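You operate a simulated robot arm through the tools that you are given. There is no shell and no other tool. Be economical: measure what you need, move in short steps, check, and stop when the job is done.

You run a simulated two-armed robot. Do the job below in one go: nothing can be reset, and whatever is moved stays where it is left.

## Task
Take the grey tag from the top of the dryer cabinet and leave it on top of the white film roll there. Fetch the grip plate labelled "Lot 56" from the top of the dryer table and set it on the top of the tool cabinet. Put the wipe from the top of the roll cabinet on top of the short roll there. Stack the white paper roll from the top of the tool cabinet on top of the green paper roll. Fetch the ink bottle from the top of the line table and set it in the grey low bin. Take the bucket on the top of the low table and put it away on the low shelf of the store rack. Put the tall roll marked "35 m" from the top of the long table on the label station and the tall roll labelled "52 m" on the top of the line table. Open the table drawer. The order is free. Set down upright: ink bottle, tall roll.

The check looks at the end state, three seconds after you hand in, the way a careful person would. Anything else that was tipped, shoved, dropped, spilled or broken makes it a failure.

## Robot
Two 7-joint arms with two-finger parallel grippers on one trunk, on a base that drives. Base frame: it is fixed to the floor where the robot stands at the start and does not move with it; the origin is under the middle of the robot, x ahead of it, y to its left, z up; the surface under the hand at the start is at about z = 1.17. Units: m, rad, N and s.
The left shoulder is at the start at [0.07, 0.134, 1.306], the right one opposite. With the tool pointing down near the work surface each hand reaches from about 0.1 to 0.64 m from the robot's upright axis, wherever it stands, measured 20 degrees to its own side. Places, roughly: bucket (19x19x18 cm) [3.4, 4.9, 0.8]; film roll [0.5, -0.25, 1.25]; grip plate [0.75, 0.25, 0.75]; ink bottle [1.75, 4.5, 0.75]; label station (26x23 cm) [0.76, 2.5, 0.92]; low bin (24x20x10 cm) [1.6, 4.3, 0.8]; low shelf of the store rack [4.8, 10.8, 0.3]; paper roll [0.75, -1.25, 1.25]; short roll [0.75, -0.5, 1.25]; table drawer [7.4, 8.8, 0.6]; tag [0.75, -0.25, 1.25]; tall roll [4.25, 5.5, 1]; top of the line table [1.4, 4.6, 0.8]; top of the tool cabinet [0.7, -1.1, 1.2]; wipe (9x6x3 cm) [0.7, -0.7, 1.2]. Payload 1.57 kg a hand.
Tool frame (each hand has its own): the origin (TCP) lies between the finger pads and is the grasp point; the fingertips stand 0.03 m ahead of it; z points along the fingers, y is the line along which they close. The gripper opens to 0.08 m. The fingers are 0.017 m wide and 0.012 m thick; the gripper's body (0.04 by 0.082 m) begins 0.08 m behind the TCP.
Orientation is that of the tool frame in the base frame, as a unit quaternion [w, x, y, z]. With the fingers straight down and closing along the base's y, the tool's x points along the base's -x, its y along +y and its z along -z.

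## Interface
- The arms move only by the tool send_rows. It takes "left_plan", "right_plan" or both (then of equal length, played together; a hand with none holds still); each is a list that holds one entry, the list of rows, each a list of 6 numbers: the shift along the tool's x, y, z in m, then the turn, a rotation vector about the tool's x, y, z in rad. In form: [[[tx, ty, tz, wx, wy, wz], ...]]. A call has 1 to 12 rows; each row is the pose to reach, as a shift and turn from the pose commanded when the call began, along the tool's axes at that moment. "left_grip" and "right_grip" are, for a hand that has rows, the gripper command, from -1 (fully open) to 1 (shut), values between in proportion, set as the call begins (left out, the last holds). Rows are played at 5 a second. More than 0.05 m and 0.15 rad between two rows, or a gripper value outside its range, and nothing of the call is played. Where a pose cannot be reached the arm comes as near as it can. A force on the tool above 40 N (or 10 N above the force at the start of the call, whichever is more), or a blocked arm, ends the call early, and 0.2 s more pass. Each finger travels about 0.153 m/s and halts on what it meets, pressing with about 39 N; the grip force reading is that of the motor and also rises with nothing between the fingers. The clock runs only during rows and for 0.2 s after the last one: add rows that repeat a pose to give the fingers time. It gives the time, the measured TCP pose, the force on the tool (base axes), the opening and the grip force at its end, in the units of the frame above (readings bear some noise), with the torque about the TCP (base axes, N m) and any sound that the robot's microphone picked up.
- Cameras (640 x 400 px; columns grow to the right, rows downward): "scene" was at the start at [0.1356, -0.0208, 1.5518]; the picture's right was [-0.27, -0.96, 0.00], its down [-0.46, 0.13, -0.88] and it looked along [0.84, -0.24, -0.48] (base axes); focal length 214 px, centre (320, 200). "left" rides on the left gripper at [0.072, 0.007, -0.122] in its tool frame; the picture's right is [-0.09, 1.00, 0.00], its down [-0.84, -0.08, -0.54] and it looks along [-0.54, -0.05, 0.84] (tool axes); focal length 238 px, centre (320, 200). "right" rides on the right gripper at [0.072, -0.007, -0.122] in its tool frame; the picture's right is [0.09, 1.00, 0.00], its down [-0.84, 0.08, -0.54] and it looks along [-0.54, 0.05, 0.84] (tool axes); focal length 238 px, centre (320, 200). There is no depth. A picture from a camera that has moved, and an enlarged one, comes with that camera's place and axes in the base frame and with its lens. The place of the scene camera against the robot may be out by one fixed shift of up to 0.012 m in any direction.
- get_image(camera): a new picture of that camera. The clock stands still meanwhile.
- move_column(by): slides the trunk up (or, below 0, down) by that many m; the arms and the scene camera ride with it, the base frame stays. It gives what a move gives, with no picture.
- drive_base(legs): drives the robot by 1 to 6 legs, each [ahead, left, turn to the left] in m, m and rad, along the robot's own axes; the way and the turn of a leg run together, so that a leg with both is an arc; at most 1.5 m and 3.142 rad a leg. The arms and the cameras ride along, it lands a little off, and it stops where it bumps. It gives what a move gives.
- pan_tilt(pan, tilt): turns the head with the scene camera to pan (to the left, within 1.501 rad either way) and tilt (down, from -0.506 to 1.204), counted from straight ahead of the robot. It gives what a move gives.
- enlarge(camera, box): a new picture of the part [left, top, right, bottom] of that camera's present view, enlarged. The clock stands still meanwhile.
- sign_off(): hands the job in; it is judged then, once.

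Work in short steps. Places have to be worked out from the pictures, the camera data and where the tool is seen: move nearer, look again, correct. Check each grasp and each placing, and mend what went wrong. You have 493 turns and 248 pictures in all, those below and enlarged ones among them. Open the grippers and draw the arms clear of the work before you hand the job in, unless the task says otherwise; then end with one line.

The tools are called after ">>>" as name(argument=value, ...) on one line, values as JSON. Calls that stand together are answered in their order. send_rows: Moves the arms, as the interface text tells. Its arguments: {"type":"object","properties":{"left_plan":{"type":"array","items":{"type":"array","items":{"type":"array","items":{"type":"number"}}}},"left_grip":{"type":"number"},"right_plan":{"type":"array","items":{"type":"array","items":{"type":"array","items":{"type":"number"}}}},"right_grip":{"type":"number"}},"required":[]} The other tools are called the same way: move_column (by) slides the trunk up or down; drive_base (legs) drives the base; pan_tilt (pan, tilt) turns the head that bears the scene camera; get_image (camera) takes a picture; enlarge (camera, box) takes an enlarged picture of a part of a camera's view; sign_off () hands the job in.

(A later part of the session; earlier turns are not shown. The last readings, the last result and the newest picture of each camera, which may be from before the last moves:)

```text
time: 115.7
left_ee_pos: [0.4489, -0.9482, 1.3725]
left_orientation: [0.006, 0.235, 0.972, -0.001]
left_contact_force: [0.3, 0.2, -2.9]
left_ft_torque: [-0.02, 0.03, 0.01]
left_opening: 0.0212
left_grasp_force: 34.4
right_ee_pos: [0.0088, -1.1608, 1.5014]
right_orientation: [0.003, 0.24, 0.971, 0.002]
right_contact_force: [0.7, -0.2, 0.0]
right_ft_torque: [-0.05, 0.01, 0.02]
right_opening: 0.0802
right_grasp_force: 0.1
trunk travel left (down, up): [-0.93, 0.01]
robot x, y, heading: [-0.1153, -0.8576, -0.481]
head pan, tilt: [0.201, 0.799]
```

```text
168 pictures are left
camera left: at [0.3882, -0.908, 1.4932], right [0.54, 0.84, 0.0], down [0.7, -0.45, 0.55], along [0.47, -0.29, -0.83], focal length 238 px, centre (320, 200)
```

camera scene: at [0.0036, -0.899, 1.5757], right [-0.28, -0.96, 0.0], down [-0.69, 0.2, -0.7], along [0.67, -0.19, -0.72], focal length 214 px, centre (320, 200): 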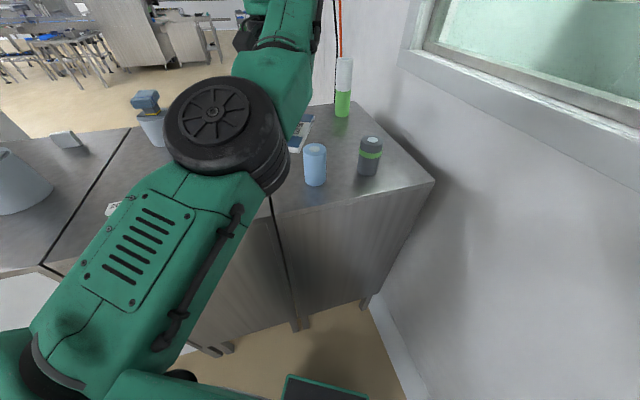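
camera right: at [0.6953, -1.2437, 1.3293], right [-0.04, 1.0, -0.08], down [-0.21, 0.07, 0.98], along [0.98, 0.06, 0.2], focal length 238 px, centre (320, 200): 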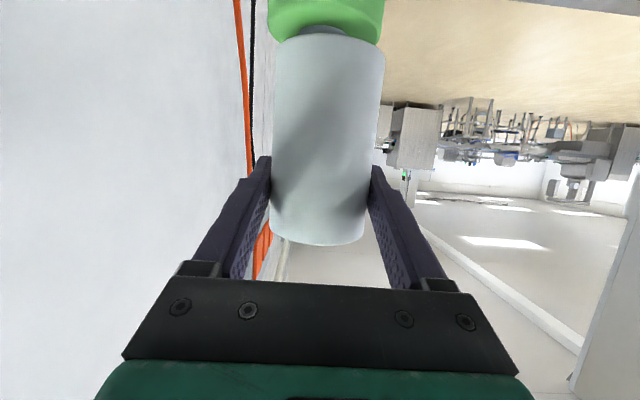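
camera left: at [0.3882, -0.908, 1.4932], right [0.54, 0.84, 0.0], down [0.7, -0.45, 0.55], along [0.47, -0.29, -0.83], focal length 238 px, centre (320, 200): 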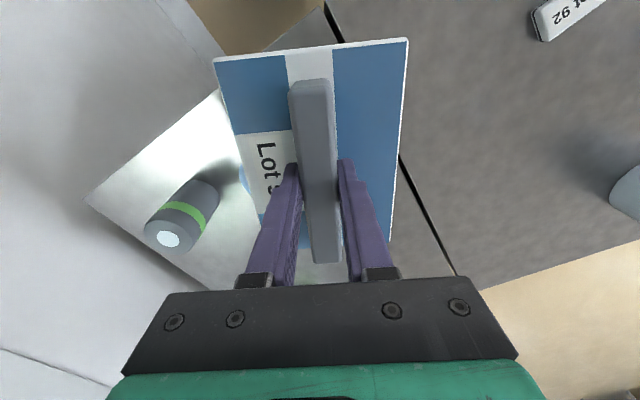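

Plate is over the tool cabinet's front; target (0.60, -0.985). Drive the base by (+0.15, -0.037).

>>> drive_base(legs=[[0.15, 0.0365, 0]])

>>> get_image(camera="left")

>>> get_image(camera="scene")

```text
time: 117.0
left_ee_pos: [0.5957, -0.9855, 1.3749]
left_orientation: [0.008, 0.236, 0.972, 0.0]
left_contact_force: [-0.1, 0.8, -2.5]
left_ft_torque: [0.0, -0.02, 0.01]
left_opening: 0.0217
left_grasp_force: 34.6
right_ee_pos: [0.1536, -1.1972, 1.5022]
right_orientation: [0.005, 0.24, 0.971, 0.001]
right_contact_force: [0.0, 1.0, 0.5]
right_ft_torque: [0.01, -0.04, 0.01]
right_opening: 0.0801
right_grasp_force: 0.0
trunk travel left (down, up): [-0.93, 0.01]
robot x, y, heading: [0.034, -0.8927, -0.486]
head pan, tilt: [0.201, 0.799]
```

```text
167 pictures are left
camera left: at [0.5328, -0.9446, 1.4953], right [0.54, 0.84, 0.0], down [0.7, -0.45, 0.55], along [0.47, -0.3, -0.83], focal length 238 px, centre (320, 200)
```

left: 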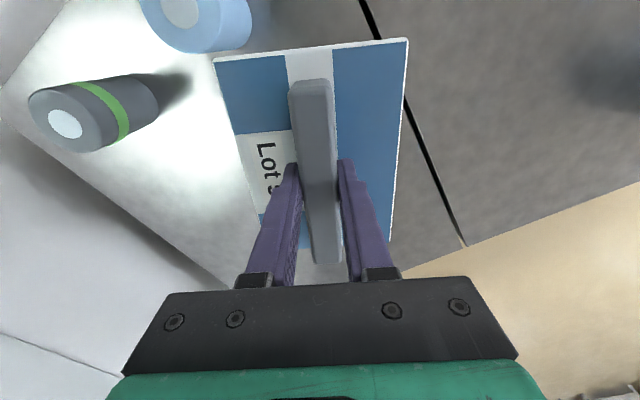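

```text
166 pictures are left
camera scene: at [0.1481, -0.9353, 1.5762], right [-0.28, -0.96, 0.0], down [-0.69, 0.2, -0.7], along [0.67, -0.2, -0.71], focal length 214 px, centre (320, 200)
```

scene: 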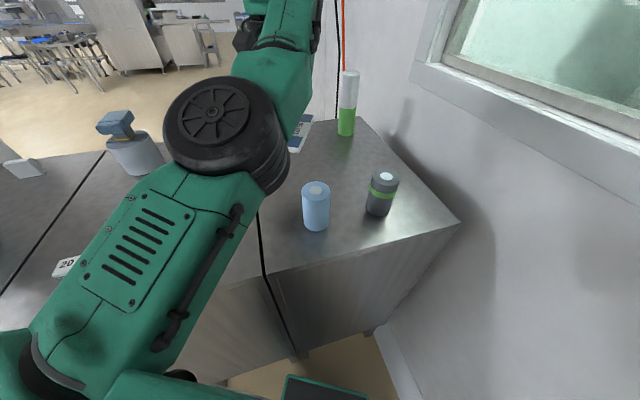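

Plate is ~11×15 cm; I'll shift to centre (0.65, -0.995) for clearance and lower to z ≈ 1.225.

>>> send_rows(left_plan=[[[-0.026, 0.008, 0, 0, 0, 0], [-0.0523, 0.0165, 0, 0, 0, 0], [-0.0523, 0.0165, 0.04, 0, 0, 0], [-0.0523, 0.0165, 0.08, 0, 0, 0], [-0.0523, 0.0165, 0.12, 0, 0, 0], [-0.0523, 0.0165, 0.148, 0, 0, 0], [-0.0523, 0.0165, 0.148, 0, 0, 0]]])

>>> get_image(camera="left")

>>> get_image(camera="scene")

```text
time: 118.7
left_ee_pos: [0.6566, -0.9954, 1.2243]
left_orientation: [0.006, 0.236, 0.972, 0.0]
left_contact_force: [0.2, -0.5, -2.3]
left_ft_torque: [-0.02, 0.05, -0.03]
left_opening: 0.0218
left_grasp_force: 35.1
left hand out of reach, approached as far as the arm can: row 1, 2, 3
right_ee_pos: [0.158, -1.1975, 1.501]
right_orientation: [0.004, 0.239, 0.971, 0.0]
right_contact_force: [0.1, -0.5, -0.2]
right_ft_torque: [-0.04, -0.01, -0.01]
right_opening: 0.0799
right_grasp_force: 0.1
trunk travel left (down, up): [-0.93, 0.01]
robot x, y, heading: [0.0344, -0.8901, -0.481]
head pan, tilt: [0.201, 0.799]
```

```text
165 pictures are left
camera left: at [0.5944, -0.9545, 1.3446], right [0.54, 0.84, 0.0], down [0.7, -0.45, 0.55], along [0.47, -0.3, -0.83], focal length 238 px, centre (320, 200)
```

left: 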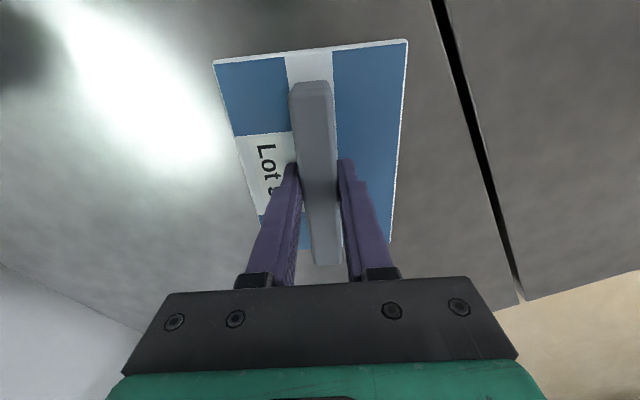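

```text
164 pictures are left
camera scene: at [0.1535, -0.9359, 1.5757], right [-0.28, -0.96, 0.0], down [-0.69, 0.2, -0.7], along [0.67, -0.2, -0.72], focal length 214 px, centre (320, 200)
```

scene: 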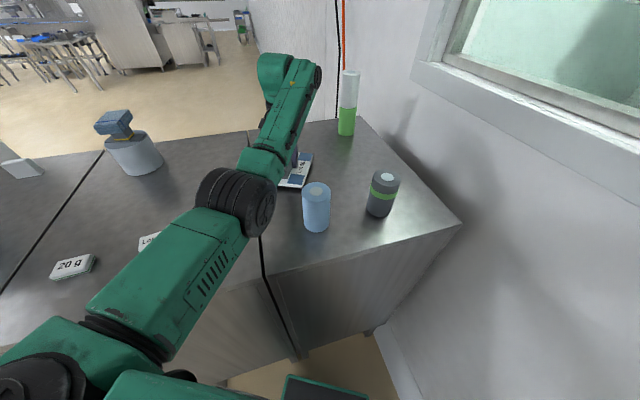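

Good. Lower in small steps to contact.

>>> send_rows(left_plan=[[[0, 0, 0.005, 0, 0, 0], [0, 0, 0.01, 0, 0, 0], [0, 0, 0.01, 0, 0, 0]]])

```text
time: 119.5
left_ee_pos: [0.6572, -0.9952, 1.2154]
left_orientation: [0.006, 0.235, 0.972, 0.001]
left_contact_force: [-0.3, 0.3, -2.4]
left_ft_torque: [-0.01, -0.01, -0.03]
left_opening: 0.0214
left_grasp_force: 34.4
right_ee_pos: [0.1593, -1.1968, 1.5011]
right_orientation: [0.003, 0.24, 0.971, 0.0]
right_contact_force: [0.1, -0.2, -0.5]
right_ft_torque: [-0.03, -0.02, 0.02]
right_opening: 0.0799
right_grasp_force: 0.1
trunk travel left (down, up): [-0.93, 0.01]
robot x, y, heading: [0.0335, -0.8946, -0.479]
head pan, tilt: [0.201, 0.799]
```

Continue 4 mm.

>>> send_rows(left_plan=[[[0, 0, 0.002, 0, 0, 0], [0, 0, 0.004, 0, 0, 0], [0, 0, 0.004, 0, 0, 0]]])

```text
time: 120.2
left_ee_pos: [0.6565, -0.9955, 1.2137]
left_orientation: [0.009, 0.236, 0.972, 0.0]
left_contact_force: [4.1, -1.5, 13.3]
left_ft_torque: [0.13, 0.93, -0.01]
left_opening: 0.0219
left_grasp_force: 34.7
right_ee_pos: [0.1573, -1.1979, 1.5015]
right_orientation: [0.004, 0.239, 0.971, 0.001]
right_contact_force: [-0.5, 0.6, 0.3]
right_ft_torque: [-0.02, -0.01, 0.03]
right_opening: 0.08
right_grasp_force: 0.1
trunk travel left (down, up): [-0.93, 0.01]
robot x, y, heading: [0.035, -0.8913, -0.489]
head pan, tilt: [0.201, 0.799]
```

Contact (13 N). Open, rise straight up and look.

>>> send_rows(left_plan=[[[0, 0, 0, 0, 0, 0], [0, 0, 0, 0, 0, 0], [0, 0, 0, 0, 0, 0]]], left_grip=-1)

>>> send_rows(left_plan=[[[0, 0, -0.03, 0, 0, 0], [0, 0, -0.06, 0, 0, 0], [0, 0, -0.1, 0, 0, 0], [0, 0, -0.13, 0, 0, 0], [0, 0, -0.13, 0, 0, 0]]])

>>> get_image(camera="left")

```text
time: 121.0
left_ee_pos: [0.6545, -0.9944, 1.212]
left_orientation: [0.006, 0.236, 0.972, 0.0]
left_contact_force: [-0.4, 2.7, 3.9]
left_ft_torque: [-0.03, 0.08, -0.06]
left_opening: 0.0786
left_grasp_force: 0.0
right_ee_pos: [0.1568, -1.1968, 1.5016]
right_orientation: [0.004, 0.239, 0.971, 0.0]
right_contact_force: [-0.1, -0.2, 0.2]
right_ft_torque: [0.01, -0.01, 0.01]
right_opening: 0.0802
right_grasp_force: 0.1
trunk travel left (down, up): [-0.93, 0.01]
robot x, y, heading: [0.032, -0.894, -0.482]
head pan, tilt: [0.201, 0.799]
```

```text
time: 122.2
left_ee_pos: [0.6478, -0.9913, 1.3304]
left_orientation: [0.005, 0.235, 0.972, 0.0]
left_contact_force: [-0.4, -1.1, 0.0]
left_ft_torque: [-0.01, 0.01, 0.01]
left_opening: 0.0799
left_grasp_force: 0.1
left hand out of reach, approached as far as the arm can: row 3, 4, 5
right_ee_pos: [0.1591, -1.2009, 1.5001]
right_orientation: [0.003, 0.24, 0.971, 0.001]
right_contact_force: [-0.4, 0.7, -1.1]
right_ft_torque: [0.01, 0.01, 0.02]
right_opening: 0.0798
right_grasp_force: 0.1
trunk travel left (down, up): [-0.93, 0.01]
robot x, y, heading: [0.0348, -0.8942, -0.48]
head pan, tilt: [0.201, 0.799]
```

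```text
163 pictures are left
camera left: at [0.5864, -0.9517, 1.4512], right [0.54, 0.84, 0.0], down [0.7, -0.45, 0.55], along [0.47, -0.29, -0.83], focal length 238 px, centre (320, 200)
```

left: 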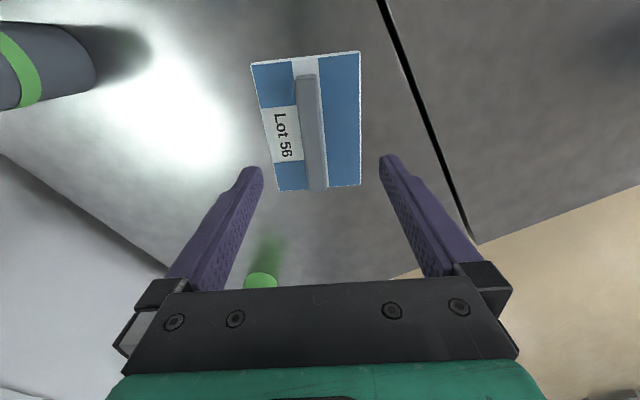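

Plate is on the tool cabinet. Back away, then tidy the left arm in free space and survey the room.

>>> drive_base(legs=[[-0.25, 0.05, 0], [0, 0, 0.48]])

>>> pan_tilt(pan=1.4, tilt=0.3)

>>> get_image(camera="scene")

```text
time: 125.5
left_ee_pos: [0.4229, -0.5314, 1.3305]
left_orientation: [0.006, -0.007, 1.0, 0.001]
left_contact_force: [0.0, 0.0, 0.1]
left_ft_torque: [0.02, 0.04, -0.01]
left_opening: 0.0803
left_grasp_force: 0.0
right_ee_pos: [0.089, -0.9452, 1.5014]
right_orientation: [0.004, -0.003, 1.0, 0.002]
right_contact_force: [-0.4, -1.0, -0.8]
right_ft_torque: [-0.02, -0.02, 0.0]
right_opening: 0.0804
right_grasp_force: 0.0
trunk travel left (down, up): [-0.93, 0.01]
robot x, y, heading: [-0.1654, -0.732, 0.006]
head pan, tilt: [0.201, 0.799]
```

```text
time: 126.9
left_ee_pos: [0.4229, -0.5312, 1.3309]
left_orientation: [0.006, -0.006, 1.0, 0.001]
left_contact_force: [-0.4, -0.5, 0.6]
left_ft_torque: [-0.01, 0.01, 0.0]
left_opening: 0.0801
left_grasp_force: 0.0
right_ee_pos: [0.088, -0.945, 1.5004]
right_orientation: [0.003, -0.003, 1.0, 0.001]
right_contact_force: [-0.5, 0.5, 0.2]
right_ft_torque: [0.0, 0.02, 0.0]
right_opening: 0.0801
right_grasp_force: 0.1
trunk travel left (down, up): [-0.93, 0.01]
robot x, y, heading: [-0.1649, -0.7307, 0.003]
head pan, tilt: [1.4, 0.3]
```

```text
162 pictures are left
camera scene: at [-0.1013, -0.6386, 1.6202], right [0.99, -0.17, 0.0], down [-0.05, -0.29, -0.96], along [0.16, 0.94, -0.3], focal length 214 px, centre (320, 200)
```

scene: 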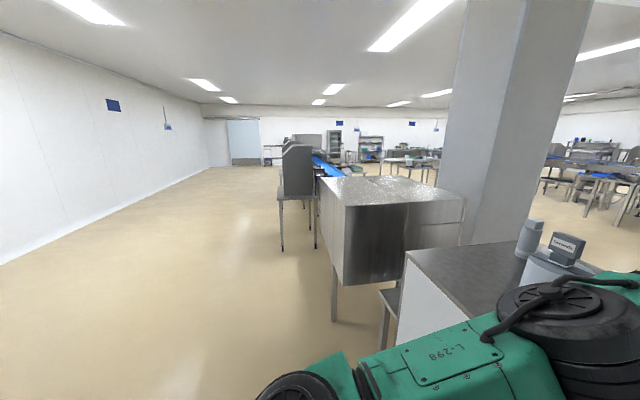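

There's an open aisle on the left. Here in free space (cabinet front at x≈0.36 is below), I first back farther and then try to recover the left arm's posture.

>>> drive_base(legs=[[-0.3, 0, 0]])

>>> send_rows(left_plan=[[[0, 0, 0.04, 0, 0, 0], [0, 0, 0.08, 0, 0, 0], [0, 0, 0.12, 0, 0, 0], [0.03, 0, 0.16, 0, 0, 0], [0.07, 0, 0.18, 0, 0, 0], [0.11, 0, 0.2, 0, 0, 0], [0.15, 0, 0.2, 0, 0, 0], [0.19, 0, 0.2, 0, 0, 0], [0.23, 0, 0.2, 0, 0, 0], [0.23, 0, 0.2, 0, 0, 0]]])

>>> pan_tilt(pan=0.5, tilt=0.7)

>>> get_image(camera="scene")

```text
time: 128.9
left_ee_pos: [0.1289, -0.5321, 1.3302]
left_orientation: [0.005, -0.006, 1.0, 0.001]
left_contact_force: [0.6, 0.0, 0.8]
left_ft_torque: [0.01, 0.01, 0.0]
left_opening: 0.08
left_grasp_force: 0.1
right_ee_pos: [-0.2053, -0.9468, 1.5]
right_orientation: [0.001, -0.003, 1.0, 0.002]
right_contact_force: [0.3, -0.1, 0.8]
right_ft_torque: [-0.02, 0.01, -0.03]
right_opening: 0.08
right_grasp_force: 0.1
trunk travel left (down, up): [-0.93, 0.01]
robot x, y, heading: [-0.467, -0.7356, 0.004]
head pan, tilt: [1.4, 0.3]
```

```text
time: 131.1
left_ee_pos: [0.1409, -0.6018, 1.1835]
left_orientation: [0.003, -0.006, 1.0, 0.015]
left_contact_force: [-0.7, 0.6, 0.4]
left_ft_torque: [-0.01, 0.03, 0.04]
left_opening: 0.0801
left_grasp_force: 0.1
left hand out of reach, approached as far as the arm can: row 1, 2, 3, 4, 5, 6, 7, 8, 9, 10
right_ee_pos: [-0.2112, -0.9429, 1.502]
right_orientation: [0.003, -0.003, 1.0, 0.0]
right_contact_force: [0.0, 0.7, 1.0]
right_ft_torque: [-0.01, 0.02, 0.03]
right_opening: 0.08
right_grasp_force: 0.1
trunk travel left (down, up): [-0.93, 0.01]
robot x, y, heading: [-0.4627, -0.7364, 0.005]
head pan, tilt: [1.4, 0.3]
```

```text
time: 132.3
left_ee_pos: [0.1419, -0.6039, 1.1837]
left_orientation: [0.002, -0.006, 1.0, 0.017]
left_contact_force: [-0.3, 0.5, -0.6]
left_ft_torque: [-0.04, 0.02, -0.02]
left_opening: 0.08
left_grasp_force: 0.0
right_ee_pos: [-0.2102, -0.9452, 1.5021]
right_orientation: [0.004, -0.003, 1.0, 0.002]
right_contact_force: [-0.2, 0.4, 0.1]
right_ft_torque: [0.01, 0.02, 0.0]
right_opening: 0.0798
right_grasp_force: 0.0
trunk travel left (down, up): [-0.93, 0.01]
robot x, y, heading: [-0.466, -0.7324, 0.006]
head pan, tilt: [0.499, 0.7]
```

```text
161 pictures are left
camera scene: at [-0.3408, -0.6906, 1.5841], right [0.48, -0.88, 0.0], down [-0.56, -0.31, -0.77], along [0.67, 0.37, -0.64], focal length 214 px, centre (320, 200)
```

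scene: 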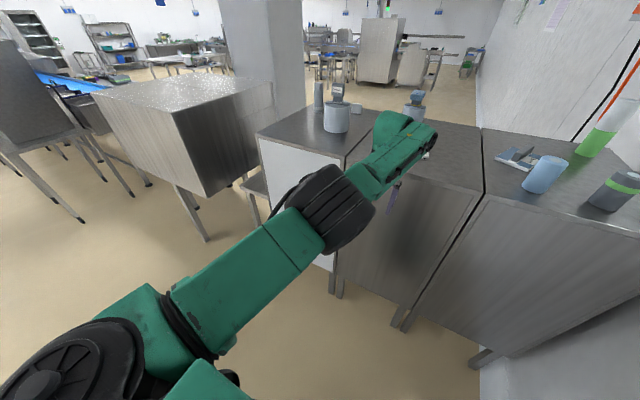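

Use the trick that worked for the right arm: extend with the tool tilted forward at shoulder height, then retract while unwinding upward.

>>> send_rows(left_plan=[[[-0.005, 0.01, -0.025, 0, -0.15, 0], [-0.01, 0.02, -0.05, 0, -0.3, 0], [-0.015, 0.03, -0.075, 0, -0.45, 0], [-0.02, 0.04, -0.1, 0, -0.6, 0], [-0.025, 0.05, -0.125, 0, -0.75, 0], [-0.03, 0.06, -0.15, 0, -0.9, 0], [-0.035, 0.07, -0.175, 0, -1.05, 0], [-0.04, 0.07, -0.19, 0, -1.2, 0], [-0.04, 0.07, -0.19, 0, -1.2, 0]]])

>>> get_image(camera="scene")

```text
time: 134.3
left_ee_pos: [0.1756, -0.535, 1.3735]
left_orientation: [0.571, -0.004, 0.821, 0.004]
left_contact_force: [0.3, 0.7, 0.0]
left_ft_torque: [0.04, 0.0, -0.01]
left_opening: 0.08
left_grasp_force: 0.1
left hand out of reach, approached as far as the arm can: row 1
right_ee_pos: [-0.2115, -0.9446, 1.501]
right_orientation: [0.004, -0.002, 1.0, 0.002]
right_contact_force: [-0.3, 1.5, 0.4]
right_ft_torque: [0.02, 0.0, -0.03]
right_opening: 0.08
right_grasp_force: 0.0
trunk travel left (down, up): [-0.93, 0.01]
robot x, y, heading: [-0.462, -0.7344, 0.006]
head pan, tilt: [0.499, 0.7]
```

```text
160 pictures are left
camera scene: at [-0.3407, -0.6908, 1.5841], right [0.48, -0.88, 0.0], down [-0.56, -0.31, -0.76], along [0.67, 0.37, -0.64], focal length 214 px, centre (320, 200)
```

scene: 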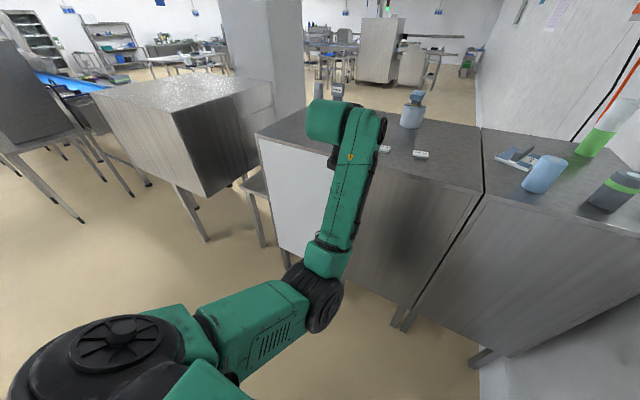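

Elbow is now down. Retract upward while unwinding the tilt and see which posture results.

>>> send_rows(left_plan=[[[-0.03, 0, -0.01, 0, 0, 0], [-0.052, 0, -0.04, 0, 0.15, 0], [-0.052, 0, -0.07, 0, 0.3, 0], [-0.052, 0, -0.1, 0, 0.45, 0], [-0.052, 0, -0.13, 0, 0.6, 0], [-0.052, 0, -0.16, 0, 0.75, 0], [-0.052, 0, -0.19, 0, 0.9, 0], [-0.052, 0, -0.21, 0, 1.05, 0], [-0.052, 0, -0.233, 0, 1.2, 0], [-0.052, 0, -0.233, 0, 1.2, 0]]])

>>> get_image(camera="scene")

```text
time: 136.5
left_ee_pos: [-0.0324, -0.5347, 1.499]
left_orientation: [0.009, -0.008, 1.0, 0.002]
left_contact_force: [1.2, -1.1, -0.4]
left_ft_torque: [0.06, 0.03, -0.01]
left_opening: 0.0799
left_grasp_force: 0.1
left hand out of reach, approached as far as the arm can: row 5, 6, 7, 8, 9, 10
right_ee_pos: [-0.2143, -0.9447, 1.5013]
right_orientation: [0.005, -0.002, 1.0, 0.002]
right_contact_force: [0.4, 0.3, -0.4]
right_ft_torque: [0.02, 0.0, -0.01]
right_opening: 0.08
right_grasp_force: 0.0
trunk travel left (down, up): [-0.93, 0.01]
robot x, y, heading: [-0.4614, -0.7366, 0.009]
head pan, tilt: [0.499, 0.7]
```

```text
159 pictures are left
camera scene: at [-0.3437, -0.691, 1.5843], right [0.48, -0.88, 0.0], down [-0.56, -0.31, -0.77], along [0.67, 0.37, -0.64], focal length 214 px, centre (320, 200)
```

scene: 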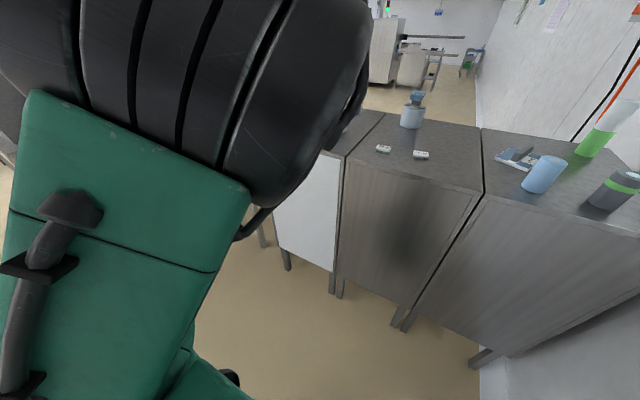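

Elbow is now up. Retract slightly and lower toward the start-like pose.

>>> send_rows(left_plan=[[[0.02, 0.02, 0.01, 0, 0, 0], [0.05, 0.05, 0.03, 0, 0, 0], [0.08, 0.05, 0.06, 0, 0, 0], [0.1, 0.05, 0.1, 0, 0, 0], [0.1, 0.05, 0.14, 0, 0, 0], [0.1, 0.05, 0.14, 0, 0, 0]]])

>>> get_image(camera="scene")

```text
time: 137.9
left_ee_pos: [-0.1184, -0.4216, 1.3696]
left_orientation: [0.004, -0.007, 1.0, -0.003]
left_contact_force: [0.0, -0.4, 0.0]
left_ft_torque: [0.04, 0.0, -0.01]
left_opening: 0.08
left_grasp_force: 0.1
left hand out of reach, approached as far as the arm can: row 2, 3, 4, 5, 6
right_ee_pos: [-0.2112, -0.9458, 1.5016]
right_orientation: [0.003, -0.003, 1.0, 0.002]
right_contact_force: [0.5, -0.3, 0.1]
right_ft_torque: [0.02, -0.01, 0.0]
right_opening: 0.0802
right_grasp_force: 0.1
trunk travel left (down, up): [-0.93, 0.01]
robot x, y, heading: [-0.4631, -0.7391, 0.004]
head pan, tilt: [0.499, 0.7]
```

```text
158 pictures are left
camera scene: at [-0.3435, -0.6831, 1.5913], right [0.56, -0.83, 0.0], down [-0.48, -0.33, -0.82], along [0.67, 0.46, -0.58], focal length 214 px, centre (320, 200)
```

scene: 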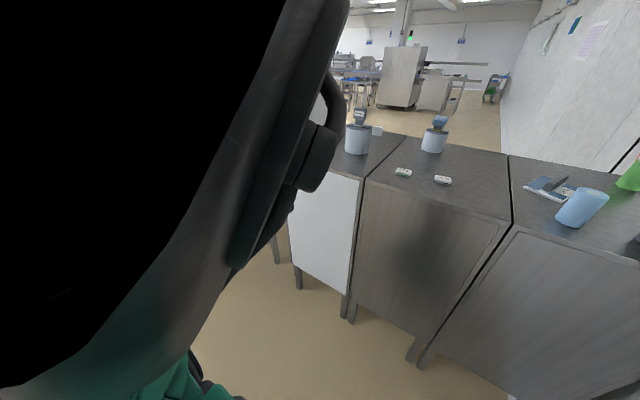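

The elbow is crowding the head. Swing the hand outward to the left and forward.

>>> send_rows(left_plan=[[[-0.02, 0.04, 0, 0, 0, 0], [-0.04, 0.08, 0, 0, 0, 0], [-0.05, 0.12, 0.02, 0, 0, 0], [-0.05, 0.15, 0.04, 0, 0, 0], [-0.05, 0.18, 0.06, 0, 0, 0], [-0.05, 0.18, 0.06, 0, 0, 0]]])

>>> get_image(camera="scene")

```text
time: 139.3
left_ee_pos: [-0.0686, -0.2415, 1.3119]
left_orientation: [0.007, -0.005, 1.0, 0.0]
left_contact_force: [-0.2, -0.3, 0.0]
left_ft_torque: [0.01, 0.02, -0.03]
left_opening: 0.0798
left_grasp_force: 0.1
right_ee_pos: [-0.209, -0.9464, 1.5015]
right_orientation: [0.004, -0.003, 1.0, 0.001]
right_contact_force: [-0.1, -0.2, -0.5]
right_ft_torque: [0.01, -0.02, -0.02]
right_opening: 0.0801
right_grasp_force: 0.1
trunk travel left (down, up): [-0.93, 0.01]
robot x, y, heading: [-0.4623, -0.7374, 0.004]
head pan, tilt: [0.499, 0.7]
```

```text
157 pictures are left
camera scene: at [-0.3403, -0.6906, 1.584], right [0.48, -0.88, 0.0], down [-0.56, -0.31, -0.76], along [0.67, 0.37, -0.64], focal length 214 px, centre (320, 200)
```

scene: 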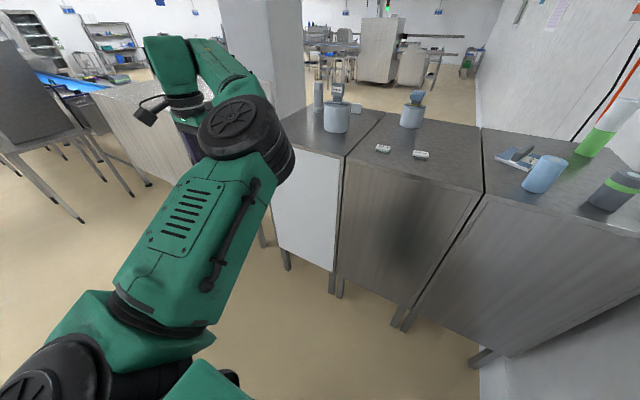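

Elbow sits inboard. I'll straighten the arm forward, then bring the hand inboard so the elbow folds outward.

>>> send_rows(left_plan=[[[-0.04, -0.02, 0.02, 0, 0, 0], [-0.08, -0.05, 0.04, 0, 0, 0], [-0.12, -0.09, 0.06, 0, 0, 0], [-0.15, -0.13, 0.08, 0, 0, 0], [-0.18, -0.17, 0.1, 0, 0, 0], [-0.2, -0.21, 0.12, 0, 0, 0], [-0.22, -0.25, 0.12, 0, 0, 0], [-0.22, -0.29, 0.12, 0, 0, 0], [-0.2, -0.33, 0.12, 0, 0, 0], [-0.16, -0.36, 0.12, 0, 0, 0], [-0.12, -0.39, 0.12, 0, 0, 0], [-0.12, -0.39, 0.12, 0, 0, 0]]])

>>> get_image(camera="scene")

```text
refused: row 2 steps farther than a row can; nothing moved
```

```text
156 pictures are left
camera scene: at [-0.3403, -0.6906, 1.584], right [0.48, -0.88, 0.0], down [-0.56, -0.31, -0.76], along [0.67, 0.37, -0.64], focal length 214 px, centre (320, 200)
```

scene: 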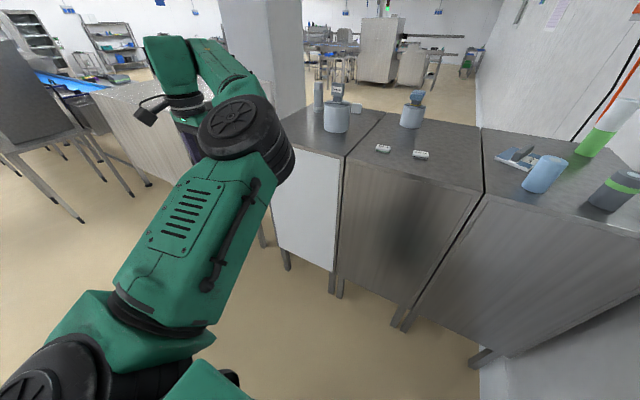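

Resend with smaller steps.

>>> send_rows(left_plan=[[[-0.035, -0.02, 0.02, 0, 0, 0], [-0.07, -0.045, 0.035, 0, 0, 0], [-0.1, -0.075, 0.05, 0, 0, 0], [-0.13, -0.105, 0.065, 0, 0, 0], [-0.155, -0.135, 0.08, 0, 0, 0], [-0.175, -0.17, 0.095, 0, 0, 0], [-0.195, -0.205, 0.11, 0, 0, 0], [-0.2, -0.245, 0.12, 0, 0, 0], [-0.18, -0.285, 0.12, 0, 0, 0], [-0.15, -0.32, 0.12, 0, 0, 0], [-0.12, -0.35, 0.12, 0, 0, 0], [-0.12, -0.35, 0.12, 0, 0, 0]]])

>>> get_image(camera="scene")

```text
time: 141.9
left_ee_pos: [0.1002, -0.5851, 1.1791]
left_orientation: [0.004, -0.006, 1.0, 0.0]
left_contact_force: [0.3, -0.4, 0.2]
left_ft_torque: [0.0, 0.02, -0.02]
left_opening: 0.0799
left_grasp_force: 0.1
left hand out of reach, approached as far as the arm can: row 10, 11, 12
right_ee_pos: [-0.2091, -0.9443, 1.5002]
right_orientation: [0.003, -0.003, 1.0, 0.002]
right_contact_force: [0.2, -0.1, -1.3]
right_ft_torque: [-0.02, 0.03, 0.0]
right_opening: 0.08
right_grasp_force: 0.0
trunk travel left (down, up): [-0.93, 0.01]
robot x, y, heading: [-0.4643, -0.7371, 0.004]
head pan, tilt: [0.499, 0.7]
```

```text
155 pictures are left
camera scene: at [-0.3396, -0.6906, 1.584], right [0.48, -0.88, 0.0], down [-0.56, -0.31, -0.76], along [0.67, 0.37, -0.64], focal length 214 px, centre (320, 200)
```

scene: 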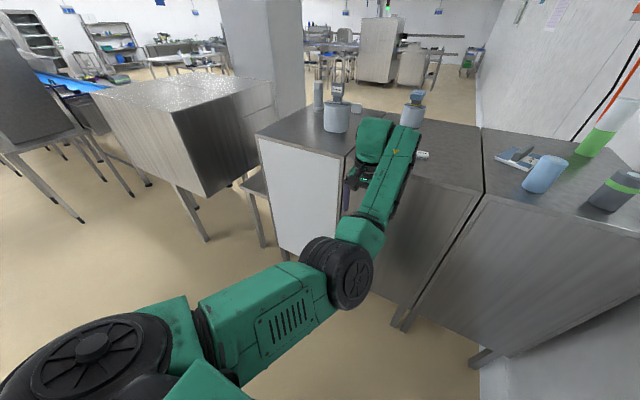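

Redo the trick to reach elbow-up, then this time move the hand inboard so the elbow goes outboard.

>>> send_rows(left_plan=[[[-0.01, 0.01, -0.025, 0, -0.15, 0], [-0.02, 0.02, -0.05, 0, -0.3, 0], [-0.03, 0.03, -0.075, 0, -0.45, 0], [-0.04, 0.04, -0.1, 0, -0.6, 0], [-0.05, 0.05, -0.125, 0, -0.75, 0], [-0.06, 0.05, -0.15, 0, -0.9, 0], [-0.07, 0.05, -0.175, 0, -1.05, 0], [-0.075, 0.05, -0.19, 0, -1.2, 0], [-0.075, 0.05, -0.19, 0, -1.2, 0]]])

>>> send_rows(left_plan=[[[-0.03, 0, -0.01, 0, 0, 0], [-0.052, 0, -0.04, 0, 0.15, 0], [-0.052, 0, -0.07, 0, 0.3, 0], [-0.052, 0, -0.1, 0, 0.45, 0], [-0.052, 0, -0.13, 0, 0.6, 0], [-0.052, 0, -0.16, 0, 0.75, 0], [-0.052, 0, -0.19, 0, 0.9, 0], [-0.052, 0, -0.21, 0, 1.05, 0], [-0.052, 0, -0.233, 0, 1.2, 0], [-0.052, 0, -0.233, 0, 1.2, 0]]])

>>> send_rows(left_plan=[[[0, -0.04, 0, 0, 0, 0], [0, -0.08, 0, 0, 0, 0], [0, -0.12, 0, 0, 0, 0], [0, -0.16, 0.02, 0, 0, 0], [0.02, -0.18, 0.05, 0, 0, 0], [0.02, -0.18, 0.05, 0, 0, 0]]])

>>> get_image(camera="scene")

```text
time: 143.9
left_ee_pos: [0.1724, -0.533, 1.372]
left_orientation: [0.57, -0.005, 0.821, 0.004]
left_contact_force: [1.0, -0.4, 0.4]
left_ft_torque: [-0.01, 0.0, -0.01]
left_opening: 0.0797
left_grasp_force: 0.1
right_ee_pos: [-0.2096, -0.9449, 1.5012]
right_orientation: [0.003, -0.004, 1.0, 0.002]
right_contact_force: [0.1, -0.2, -0.6]
right_ft_torque: [0.03, 0.01, -0.02]
right_opening: 0.0802
right_grasp_force: 0.1
trunk travel left (down, up): [-0.93, 0.01]
robot x, y, heading: [-0.4631, -0.7329, 0.003]
head pan, tilt: [0.499, 0.7]
```

```text
time: 146.1
left_ee_pos: [-0.0324, -0.5379, 1.5004]
left_orientation: [0.008, -0.008, 1.0, 0.002]
left_contact_force: [0.6, 0.7, 0.5]
left_ft_torque: [0.05, 0.02, -0.03]
left_opening: 0.08
left_grasp_force: 0.1
left hand out of reach, approached as far as the arm can: row 4, 5, 6, 7, 8, 9, 10
right_ee_pos: [-0.2123, -0.9472, 1.5007]
right_orientation: [0.003, -0.003, 1.0, 0.003]
right_contact_force: [-0.2, 0.2, 0.6]
right_ft_torque: [0.02, 0.01, 0.0]
right_opening: 0.0797
right_grasp_force: 0.0
trunk travel left (down, up): [-0.93, 0.01]
robot x, y, heading: [-0.4637, -0.7363, 0.003]
head pan, tilt: [0.499, 0.7]
```

```text
time: 147.5
left_ee_pos: [0.0664, -0.687, 1.4051]
left_orientation: [0.013, -0.014, 1.0, 0.003]
left_contact_force: [-0.8, -0.9, -0.1]
left_ft_torque: [0.06, 0.01, -0.01]
left_opening: 0.0798
left_grasp_force: 0.0
left hand out of reach, approached as far as the arm can: row 1, 2, 3, 4, 5, 6
right_ee_pos: [-0.2034, -0.952, 1.5]
right_orientation: [0.0, -0.002, 1.0, 0.003]
right_contact_force: [0.7, 0.6, -1.1]
right_ft_torque: [0.04, 0.05, -0.01]
right_opening: 0.0799
right_grasp_force: 0.0
trunk travel left (down, up): [-0.93, 0.01]
robot x, y, heading: [-0.4613, -0.7356, 0.003]
head pan, tilt: [0.499, 0.7]
```

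```text
154 pictures are left
camera scene: at [-0.3339, -0.6974, 1.5836], right [0.48, -0.88, -0.01], down [-0.57, -0.31, -0.76], along [0.67, 0.37, -0.65], focal length 214 px, centre (320, 200)
```

scene: 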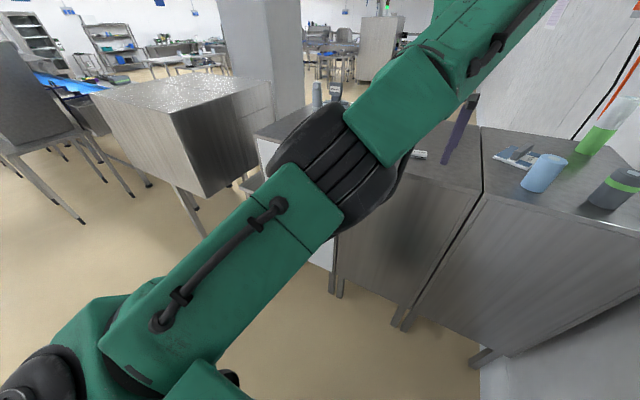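

The elbow now bends outboard. Retract toward a neutral pose.

>>> send_rows(left_plan=[[[0.02, 0.01, 0, 0, 0, 0], [0.05, 0.03, 0, 0, 0, 0], [0.08, 0.05, 0, 0, 0, 0], [0.11, 0.07, 0, 0, 0, 0], [0.14, 0.09, 0, 0, 0, 0], [0.14, 0.09, 0, 0, 0, 0]]])

>>> get_image(camera="scene")

```text
time: 148.9
left_ee_pos: [0.0013, -0.5538, 1.47]
left_orientation: [0.008, -0.012, 1.0, -0.01]
left_contact_force: [0.1, -0.1, 0.1]
left_ft_torque: [0.01, 0.01, 0.02]
left_opening: 0.08
left_grasp_force: 0.1
left hand out of reach, approached as far as the arm can: row 1, 2, 3, 4, 5, 6
right_ee_pos: [-0.2121, -0.9448, 1.5017]
right_orientation: [0.004, -0.003, 1.0, 0.0]
right_contact_force: [0.0, -0.1, -0.1]
right_ft_torque: [0.04, -0.03, 0.0]
right_opening: 0.0798
right_grasp_force: 0.0
trunk travel left (down, up): [-0.93, 0.01]
robot x, y, heading: [-0.4614, -0.736, 0.004]
head pan, tilt: [0.499, 0.7]
```

```text
153 pictures are left
camera scene: at [-0.3423, -0.6904, 1.5843], right [0.48, -0.88, 0.0], down [-0.56, -0.31, -0.77], along [0.67, 0.37, -0.64], focal length 214 px, centre (320, 200)
```

scene: 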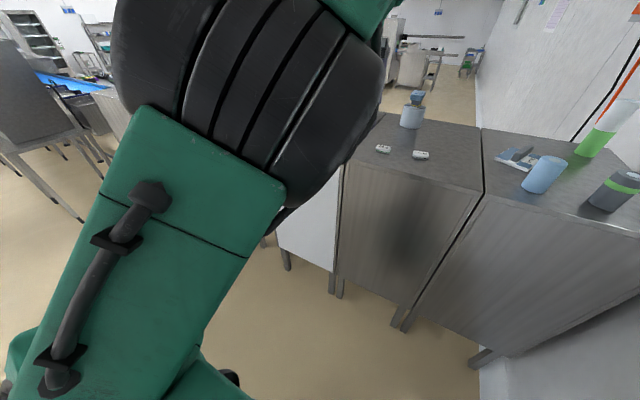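

Lower the hand while retracting outward; with elbow up, lower z should be comfortable.

>>> send_rows(left_plan=[[[-0.02, 0.02, 0.03, 0, 0, 0], [-0.02, 0.04, 0.07, 0, 0, 0], [-0.02, 0.06, 0.11, 0, 0, 0], [0, 0.08, 0.15, 0, 0, 0], [0.02, 0.1, 0.18, 0, 0, 0], [0.05, 0.12, 0.2, 0, 0, 0], [0.08, 0.12, 0.22, 0, 0, 0], [0.1, 0.12, 0.25, 0, 0, 0], [0.1, 0.12, 0.27, 0, 0, 0], [0.1, 0.12, 0.27, 0, 0, 0]]])

>>> get_image(camera="scene")

```text
time: 151.1
left_ee_pos: [-0.0871, -0.4137, 1.1969]
left_orientation: [0.013, -0.016, 1.0, -0.015]
left_contact_force: [0.1, 0.5, 0.4]
left_ft_torque: [-0.01, -0.01, -0.03]
left_opening: 0.08
left_grasp_force: 0.0
left hand out of reach, approached as far as the arm can: row 4, 5, 6, 7, 8, 9, 10
right_ee_pos: [-0.2112, -0.9461, 1.5018]
right_orientation: [0.003, -0.003, 1.0, 0.001]
right_contact_force: [0.9, -0.5, 0.3]
right_ft_torque: [-0.01, -0.02, 0.0]
right_opening: 0.0798
right_grasp_force: 0.0
trunk travel left (down, up): [-0.93, 0.01]
robot x, y, heading: [-0.4579, -0.7371, 0.006]
head pan, tilt: [0.499, 0.7]
```

```text
152 pictures are left
camera scene: at [-0.341, -0.6912, 1.5841], right [0.48, -0.88, 0.0], down [-0.56, -0.31, -0.77], along [0.67, 0.37, -0.64], focal length 214 px, centre (320, 200)
```

scene: 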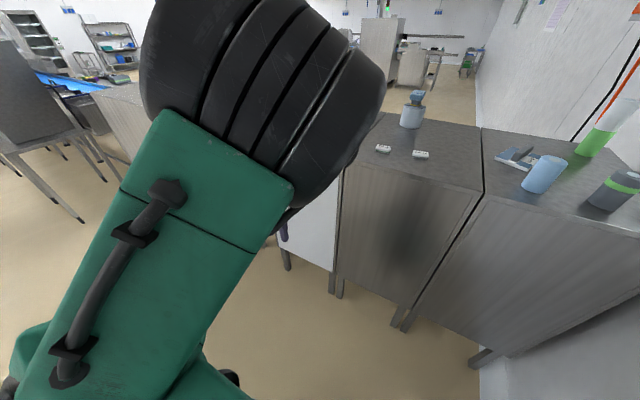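

Left arm is now in a usable elbow-up posture. Next, drive around via the open aisle: back to x≈-0.9, then left along +y to look at the label station area.

>>> drive_base(legs=[[-0.45, 0, 0], [0, 1.5, 0], [0, 1.5, 0]])

>>> pan_tilt(pan=-0.2, tilt=0.4)

>>> get_image(camera="scene")

>>> pan_tilt(pan=1.2, tilt=0.3)

>>> get_image(camera="scene")

```text
time: 167.9
left_ee_pos: [-0.5799, 2.5962, 1.1931]
left_orientation: [0.007, -0.022, 1.0, -0.015]
left_contact_force: [-0.6, 1.1, 0.1]
left_ft_torque: [-0.02, -0.04, -0.03]
left_opening: 0.0799
left_grasp_force: 0.0
right_ee_pos: [-0.6951, 2.0637, 1.502]
right_orientation: [0.003, -0.008, 1.0, 0.002]
right_contact_force: [-0.2, 0.0, -1.0]
right_ft_torque: [0.04, -0.02, -0.03]
right_opening: 0.0801
right_grasp_force: 0.1
trunk travel left (down, up): [-0.93, 0.01]
robot x, y, heading: [-0.9487, 2.2709, 0.015]
head pan, tilt: [0.499, 0.7]
```

```text
time: 169.0
left_ee_pos: [-0.5816, 2.5986, 1.1935]
left_orientation: [0.007, -0.024, 1.0, -0.017]
left_contact_force: [0.4, 0.7, -0.2]
left_ft_torque: [-0.02, -0.02, 0.02]
left_opening: 0.08
left_grasp_force: 0.1
right_ee_pos: [-0.6958, 2.0647, 1.5017]
right_orientation: [0.004, -0.007, 1.0, 0.002]
right_contact_force: [0.2, 0.4, 0.0]
right_ft_torque: [-0.01, 0.01, 0.01]
right_opening: 0.0801
right_grasp_force: 0.1
trunk travel left (down, up): [-0.93, 0.01]
robot x, y, heading: [-0.9488, 2.2698, 0.019]
head pan, tilt: [-0.201, 0.4]
```

```text
151 pictures are left
camera scene: at [-0.8114, 2.259, 1.6109], right [-0.18, -0.98, 0.0], down [-0.38, 0.07, -0.92], along [0.91, -0.17, -0.39], focal length 214 px, centre (320, 200)
```

scene: 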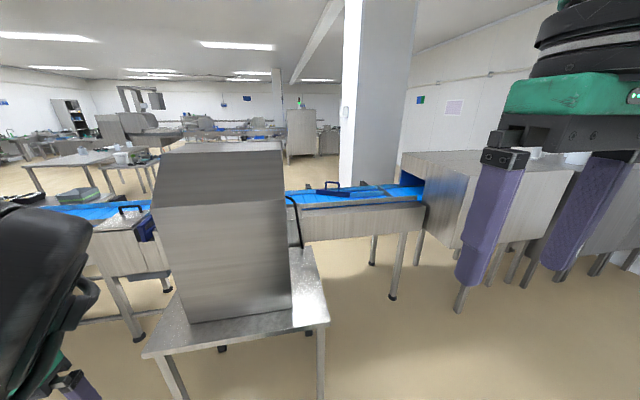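

```text
time: 170.6
left_ee_pos: [-0.582, 2.5981, 1.1931]
left_orientation: [0.007, -0.023, 1.0, -0.017]
left_contact_force: [-0.5, 0.8, 0.2]
left_ft_torque: [0.0, -0.01, 0.02]
left_opening: 0.08
left_grasp_force: 0.1
right_ee_pos: [-0.6949, 2.0645, 1.5012]
right_orientation: [0.004, -0.006, 1.0, 0.002]
right_contact_force: [0.1, -0.1, -0.5]
right_ft_torque: [-0.02, 0.01, 0.0]
right_opening: 0.0799
right_grasp_force: 0.0
trunk travel left (down, up): [-0.93, 0.01]
robot x, y, heading: [-0.9462, 2.2687, 0.011]
head pan, tilt: [1.201, 0.3]
```

```text
150 pictures are left
camera scene: at [-0.8697, 2.3632, 1.6202], right [0.94, -0.35, 0.0], down [-0.1, -0.28, -0.96], along [0.33, 0.9, -0.3], focal length 214 px, centre (320, 200)
```

scene: 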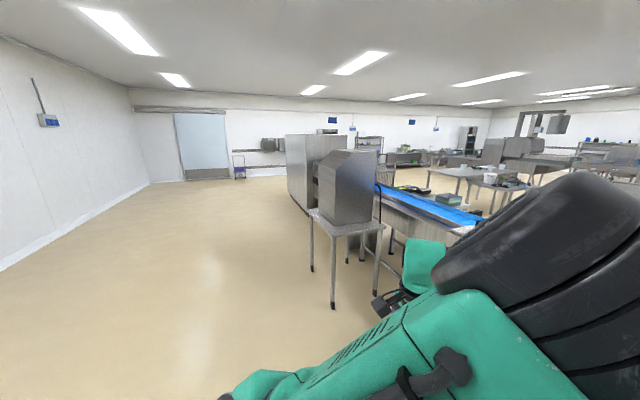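

The conveyor line blocks direct access; I'll go around its far end. Turn to face +y and drive along the aisle.

>>> drive_base(legs=[[0, 0, 1.55], [1.5, 0, 0], [1.5, 0, 0], [1.0, 0, 0]])

>>> pan_tilt(pan=-0.9, tilt=0.35)

>>> get_image(camera="scene")

```text
time: 193.6
left_ee_pos: [-1.2696, 6.6576, 1.1926]
left_orientation: [-0.017, 0.715, -0.698, 0.008]
left_contact_force: [0.3, -0.3, 0.1]
left_ft_torque: [-0.03, 0.0, 0.0]
left_opening: 0.0798
left_grasp_force: 0.1
right_ee_pos: [-0.7383, 6.5301, 1.4998]
right_orientation: [0.001, -0.704, 0.71, 0.003]
right_contact_force: [0.8, -0.8, -0.1]
right_ft_torque: [-0.02, 0.0, 0.02]
right_opening: 0.0798
right_grasp_force: 0.1
trunk travel left (down, up): [-0.93, 0.01]
robot x, y, heading: [-0.9516, 6.2817, 1.563]
head pan, tilt: [1.201, 0.3]
```

```text
time: 195.6
left_ee_pos: [-1.2697, 6.6587, 1.1923]
left_orientation: [-0.017, 0.716, -0.698, 0.009]
left_contact_force: [-1.1, -0.7, -1.2]
left_ft_torque: [-0.01, 0.03, -0.01]
left_opening: 0.0801
left_grasp_force: 0.1
right_ee_pos: [-0.7392, 6.5318, 1.5005]
right_orientation: [0.0, -0.704, 0.71, 0.005]
right_contact_force: [-0.6, -0.1, -0.6]
right_ft_torque: [0.02, -0.03, 0.01]
right_opening: 0.0802
right_grasp_force: 0.0
trunk travel left (down, up): [-0.93, 0.01]
robot x, y, heading: [-0.9523, 6.2823, 1.561]
head pan, tilt: [-0.901, 0.351]
```

```text
149 pictures are left
camera scene: at [-0.8797, 6.3933, 1.6155], right [0.61, -0.79, 0.0], down [-0.27, -0.21, -0.94], along [0.74, 0.58, -0.34], focal length 214 px, centre (320, 200)
```

scene: 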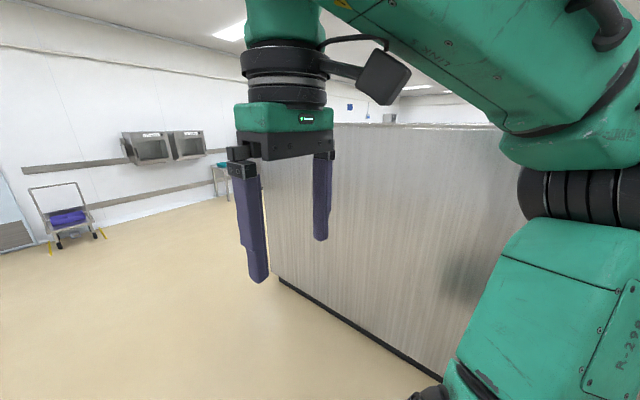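

The machine ends at y ≈ 8.15. Continue to y ≈ 8.8 and turn right to look along +x.

>>> drive_base(legs=[[1.3, 0, 0], [1.25, 0, 0], [0, 0, -1.57]])

>>> pan_tilt(pan=-0.4, tilt=0.3)

>>> get_image(camera="scene")

```text
time: 211.9
left_ee_pos: [-0.5743, 9.1526, 1.1927]
left_orientation: [0.007, -0.019, 1.0, -0.018]
left_contact_force: [0.7, 0.0, 0.0]
left_ft_torque: [-0.04, -0.01, 0.02]
left_opening: 0.0799
left_grasp_force: 0.0
right_ee_pos: [-0.6936, 8.6188, 1.5017]
right_orientation: [0.004, -0.003, 1.0, 0.002]
right_contact_force: [-0.9, 0.3, -0.3]
right_ft_torque: [0.02, 0.02, -0.02]
right_opening: 0.0798
right_grasp_force: 0.0
trunk travel left (down, up): [-0.93, 0.01]
robot x, y, heading: [-0.943, 8.828, 0.008]
head pan, tilt: [-0.901, 0.351]
```

```text
time: 212.8
left_ee_pos: [-0.5749, 9.1517, 1.1939]
left_orientation: [0.006, -0.021, 1.0, -0.018]
left_contact_force: [-0.7, 0.5, -0.2]
left_ft_torque: [0.02, -0.02, 0.03]
left_opening: 0.0798
left_grasp_force: 0.1
right_ee_pos: [-0.6947, 8.6194, 1.501]
right_orientation: [0.003, -0.003, 1.0, 0.003]
right_contact_force: [0.0, -0.2, 0.2]
right_ft_torque: [-0.07, -0.01, -0.01]
right_opening: 0.08
right_grasp_force: 0.1
trunk travel left (down, up): [-0.93, 0.01]
robot x, y, heading: [-0.9424, 8.8282, 0.006]
head pan, tilt: [-0.4, 0.3]
```

```text
148 pictures are left
camera scene: at [-0.8124, 8.7962, 1.6202], right [-0.38, -0.92, 0.0], down [-0.27, 0.11, -0.96], along [0.88, -0.37, -0.3], focal length 214 px, centre (320, 200)
```

scene: 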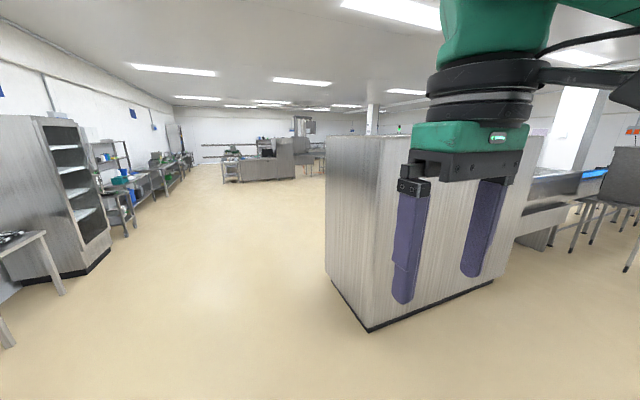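

Clear ahead. Drive to x ≈ 2.0 and look back toward the line table side.

>>> drive_base(legs=[[1.5, 0, 0], [1.5, 0, 0]])

>>> pan_tilt(pan=-1.4, tilt=0.3)

>>> get_image(camera="scene")

>>> pan_tilt(pan=-0.3, tilt=0.25)

>>> get_image(camera="scene")

```text
time: 227.2
left_ee_pos: [2.4094, 9.1733, 1.1928]
left_orientation: [0.007, -0.022, 1.0, -0.018]
left_contact_force: [0.2, -0.6, -0.7]
left_ft_torque: [-0.05, 0.0, -0.03]
left_opening: 0.0801
left_grasp_force: 0.0
right_ee_pos: [2.2929, 8.641, 1.5014]
right_orientation: [0.003, -0.005, 1.0, 0.001]
right_contact_force: [0.5, 0.6, 0.0]
right_ft_torque: [0.01, 0.03, 0.02]
right_opening: 0.0798
right_grasp_force: 0.0
trunk travel left (down, up): [-0.93, 0.01]
robot x, y, heading: [2.0389, 8.8497, 0.008]
head pan, tilt: [-0.4, 0.3]
```

```text
time: 228.5
left_ee_pos: [2.4096, 9.1742, 1.1937]
left_orientation: [0.006, -0.021, 1.0, -0.018]
left_contact_force: [0.0, -0.7, -0.5]
left_ft_torque: [0.0, -0.01, 0.0]
left_opening: 0.08
left_grasp_force: 0.0
right_ee_pos: [2.2938, 8.6401, 1.502]
right_orientation: [0.004, -0.005, 1.0, 0.002]
right_contact_force: [-0.8, -0.3, -0.3]
right_ft_torque: [0.0, 0.04, -0.03]
right_opening: 0.0799
right_grasp_force: 0.0
trunk travel left (down, up): [-0.93, 0.01]
robot x, y, heading: [2.0348, 8.846, 0.01]
head pan, tilt: [-1.4, 0.3]
```

```text
147 pictures are left
camera scene: at [2.104, 8.7612, 1.6202], right [-0.98, -0.18, 0.0], down [-0.05, 0.29, -0.96], along [0.17, -0.94, -0.3], focal length 214 px, centre (320, 200)
```

scene: 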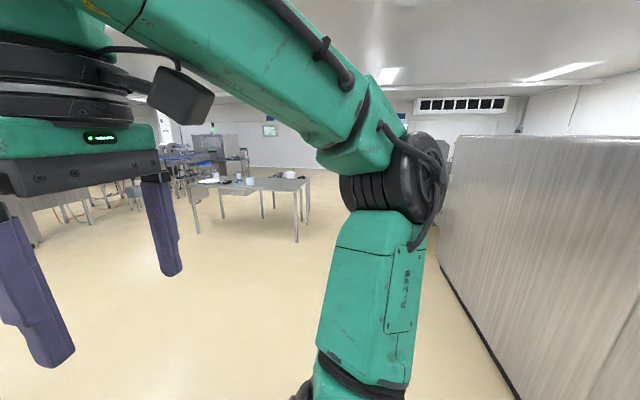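

```text
time: 229.8
left_ee_pos: [2.4103, 9.1743, 1.1912]
left_orientation: [0.007, -0.022, 1.0, -0.019]
left_contact_force: [-0.3, -0.2, 0.1]
left_ft_torque: [-0.01, 0.01, -0.01]
left_opening: 0.08
left_grasp_force: 0.0
right_ee_pos: [2.2942, 8.6414, 1.4999]
right_orientation: [0.004, -0.005, 1.0, 0.001]
right_contact_force: [0.0, 0.2, 0.3]
right_ft_torque: [-0.02, -0.01, -0.01]
right_opening: 0.08
right_grasp_force: 0.0
trunk travel left (down, up): [-0.93, 0.01]
robot x, y, heading: [2.0395, 8.8476, 0.011]
head pan, tilt: [-0.3, 0.25]
```

```text
146 pictures are left
camera scene: at [2.1767, 8.8261, 1.6249], right [-0.29, -0.96, 0.0], down [-0.24, 0.07, -0.97], along [0.93, -0.28, -0.25], focal length 214 px, centre (320, 200)
```

scene: 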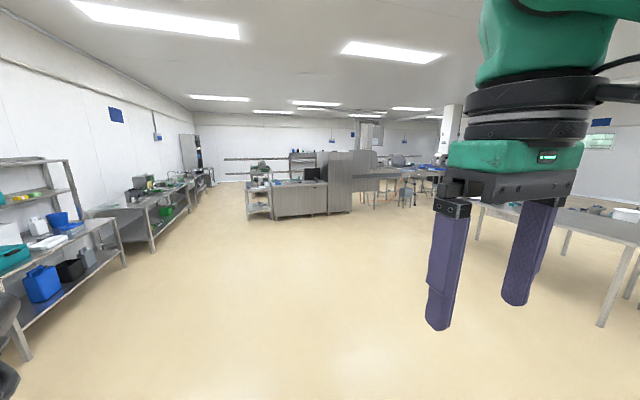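

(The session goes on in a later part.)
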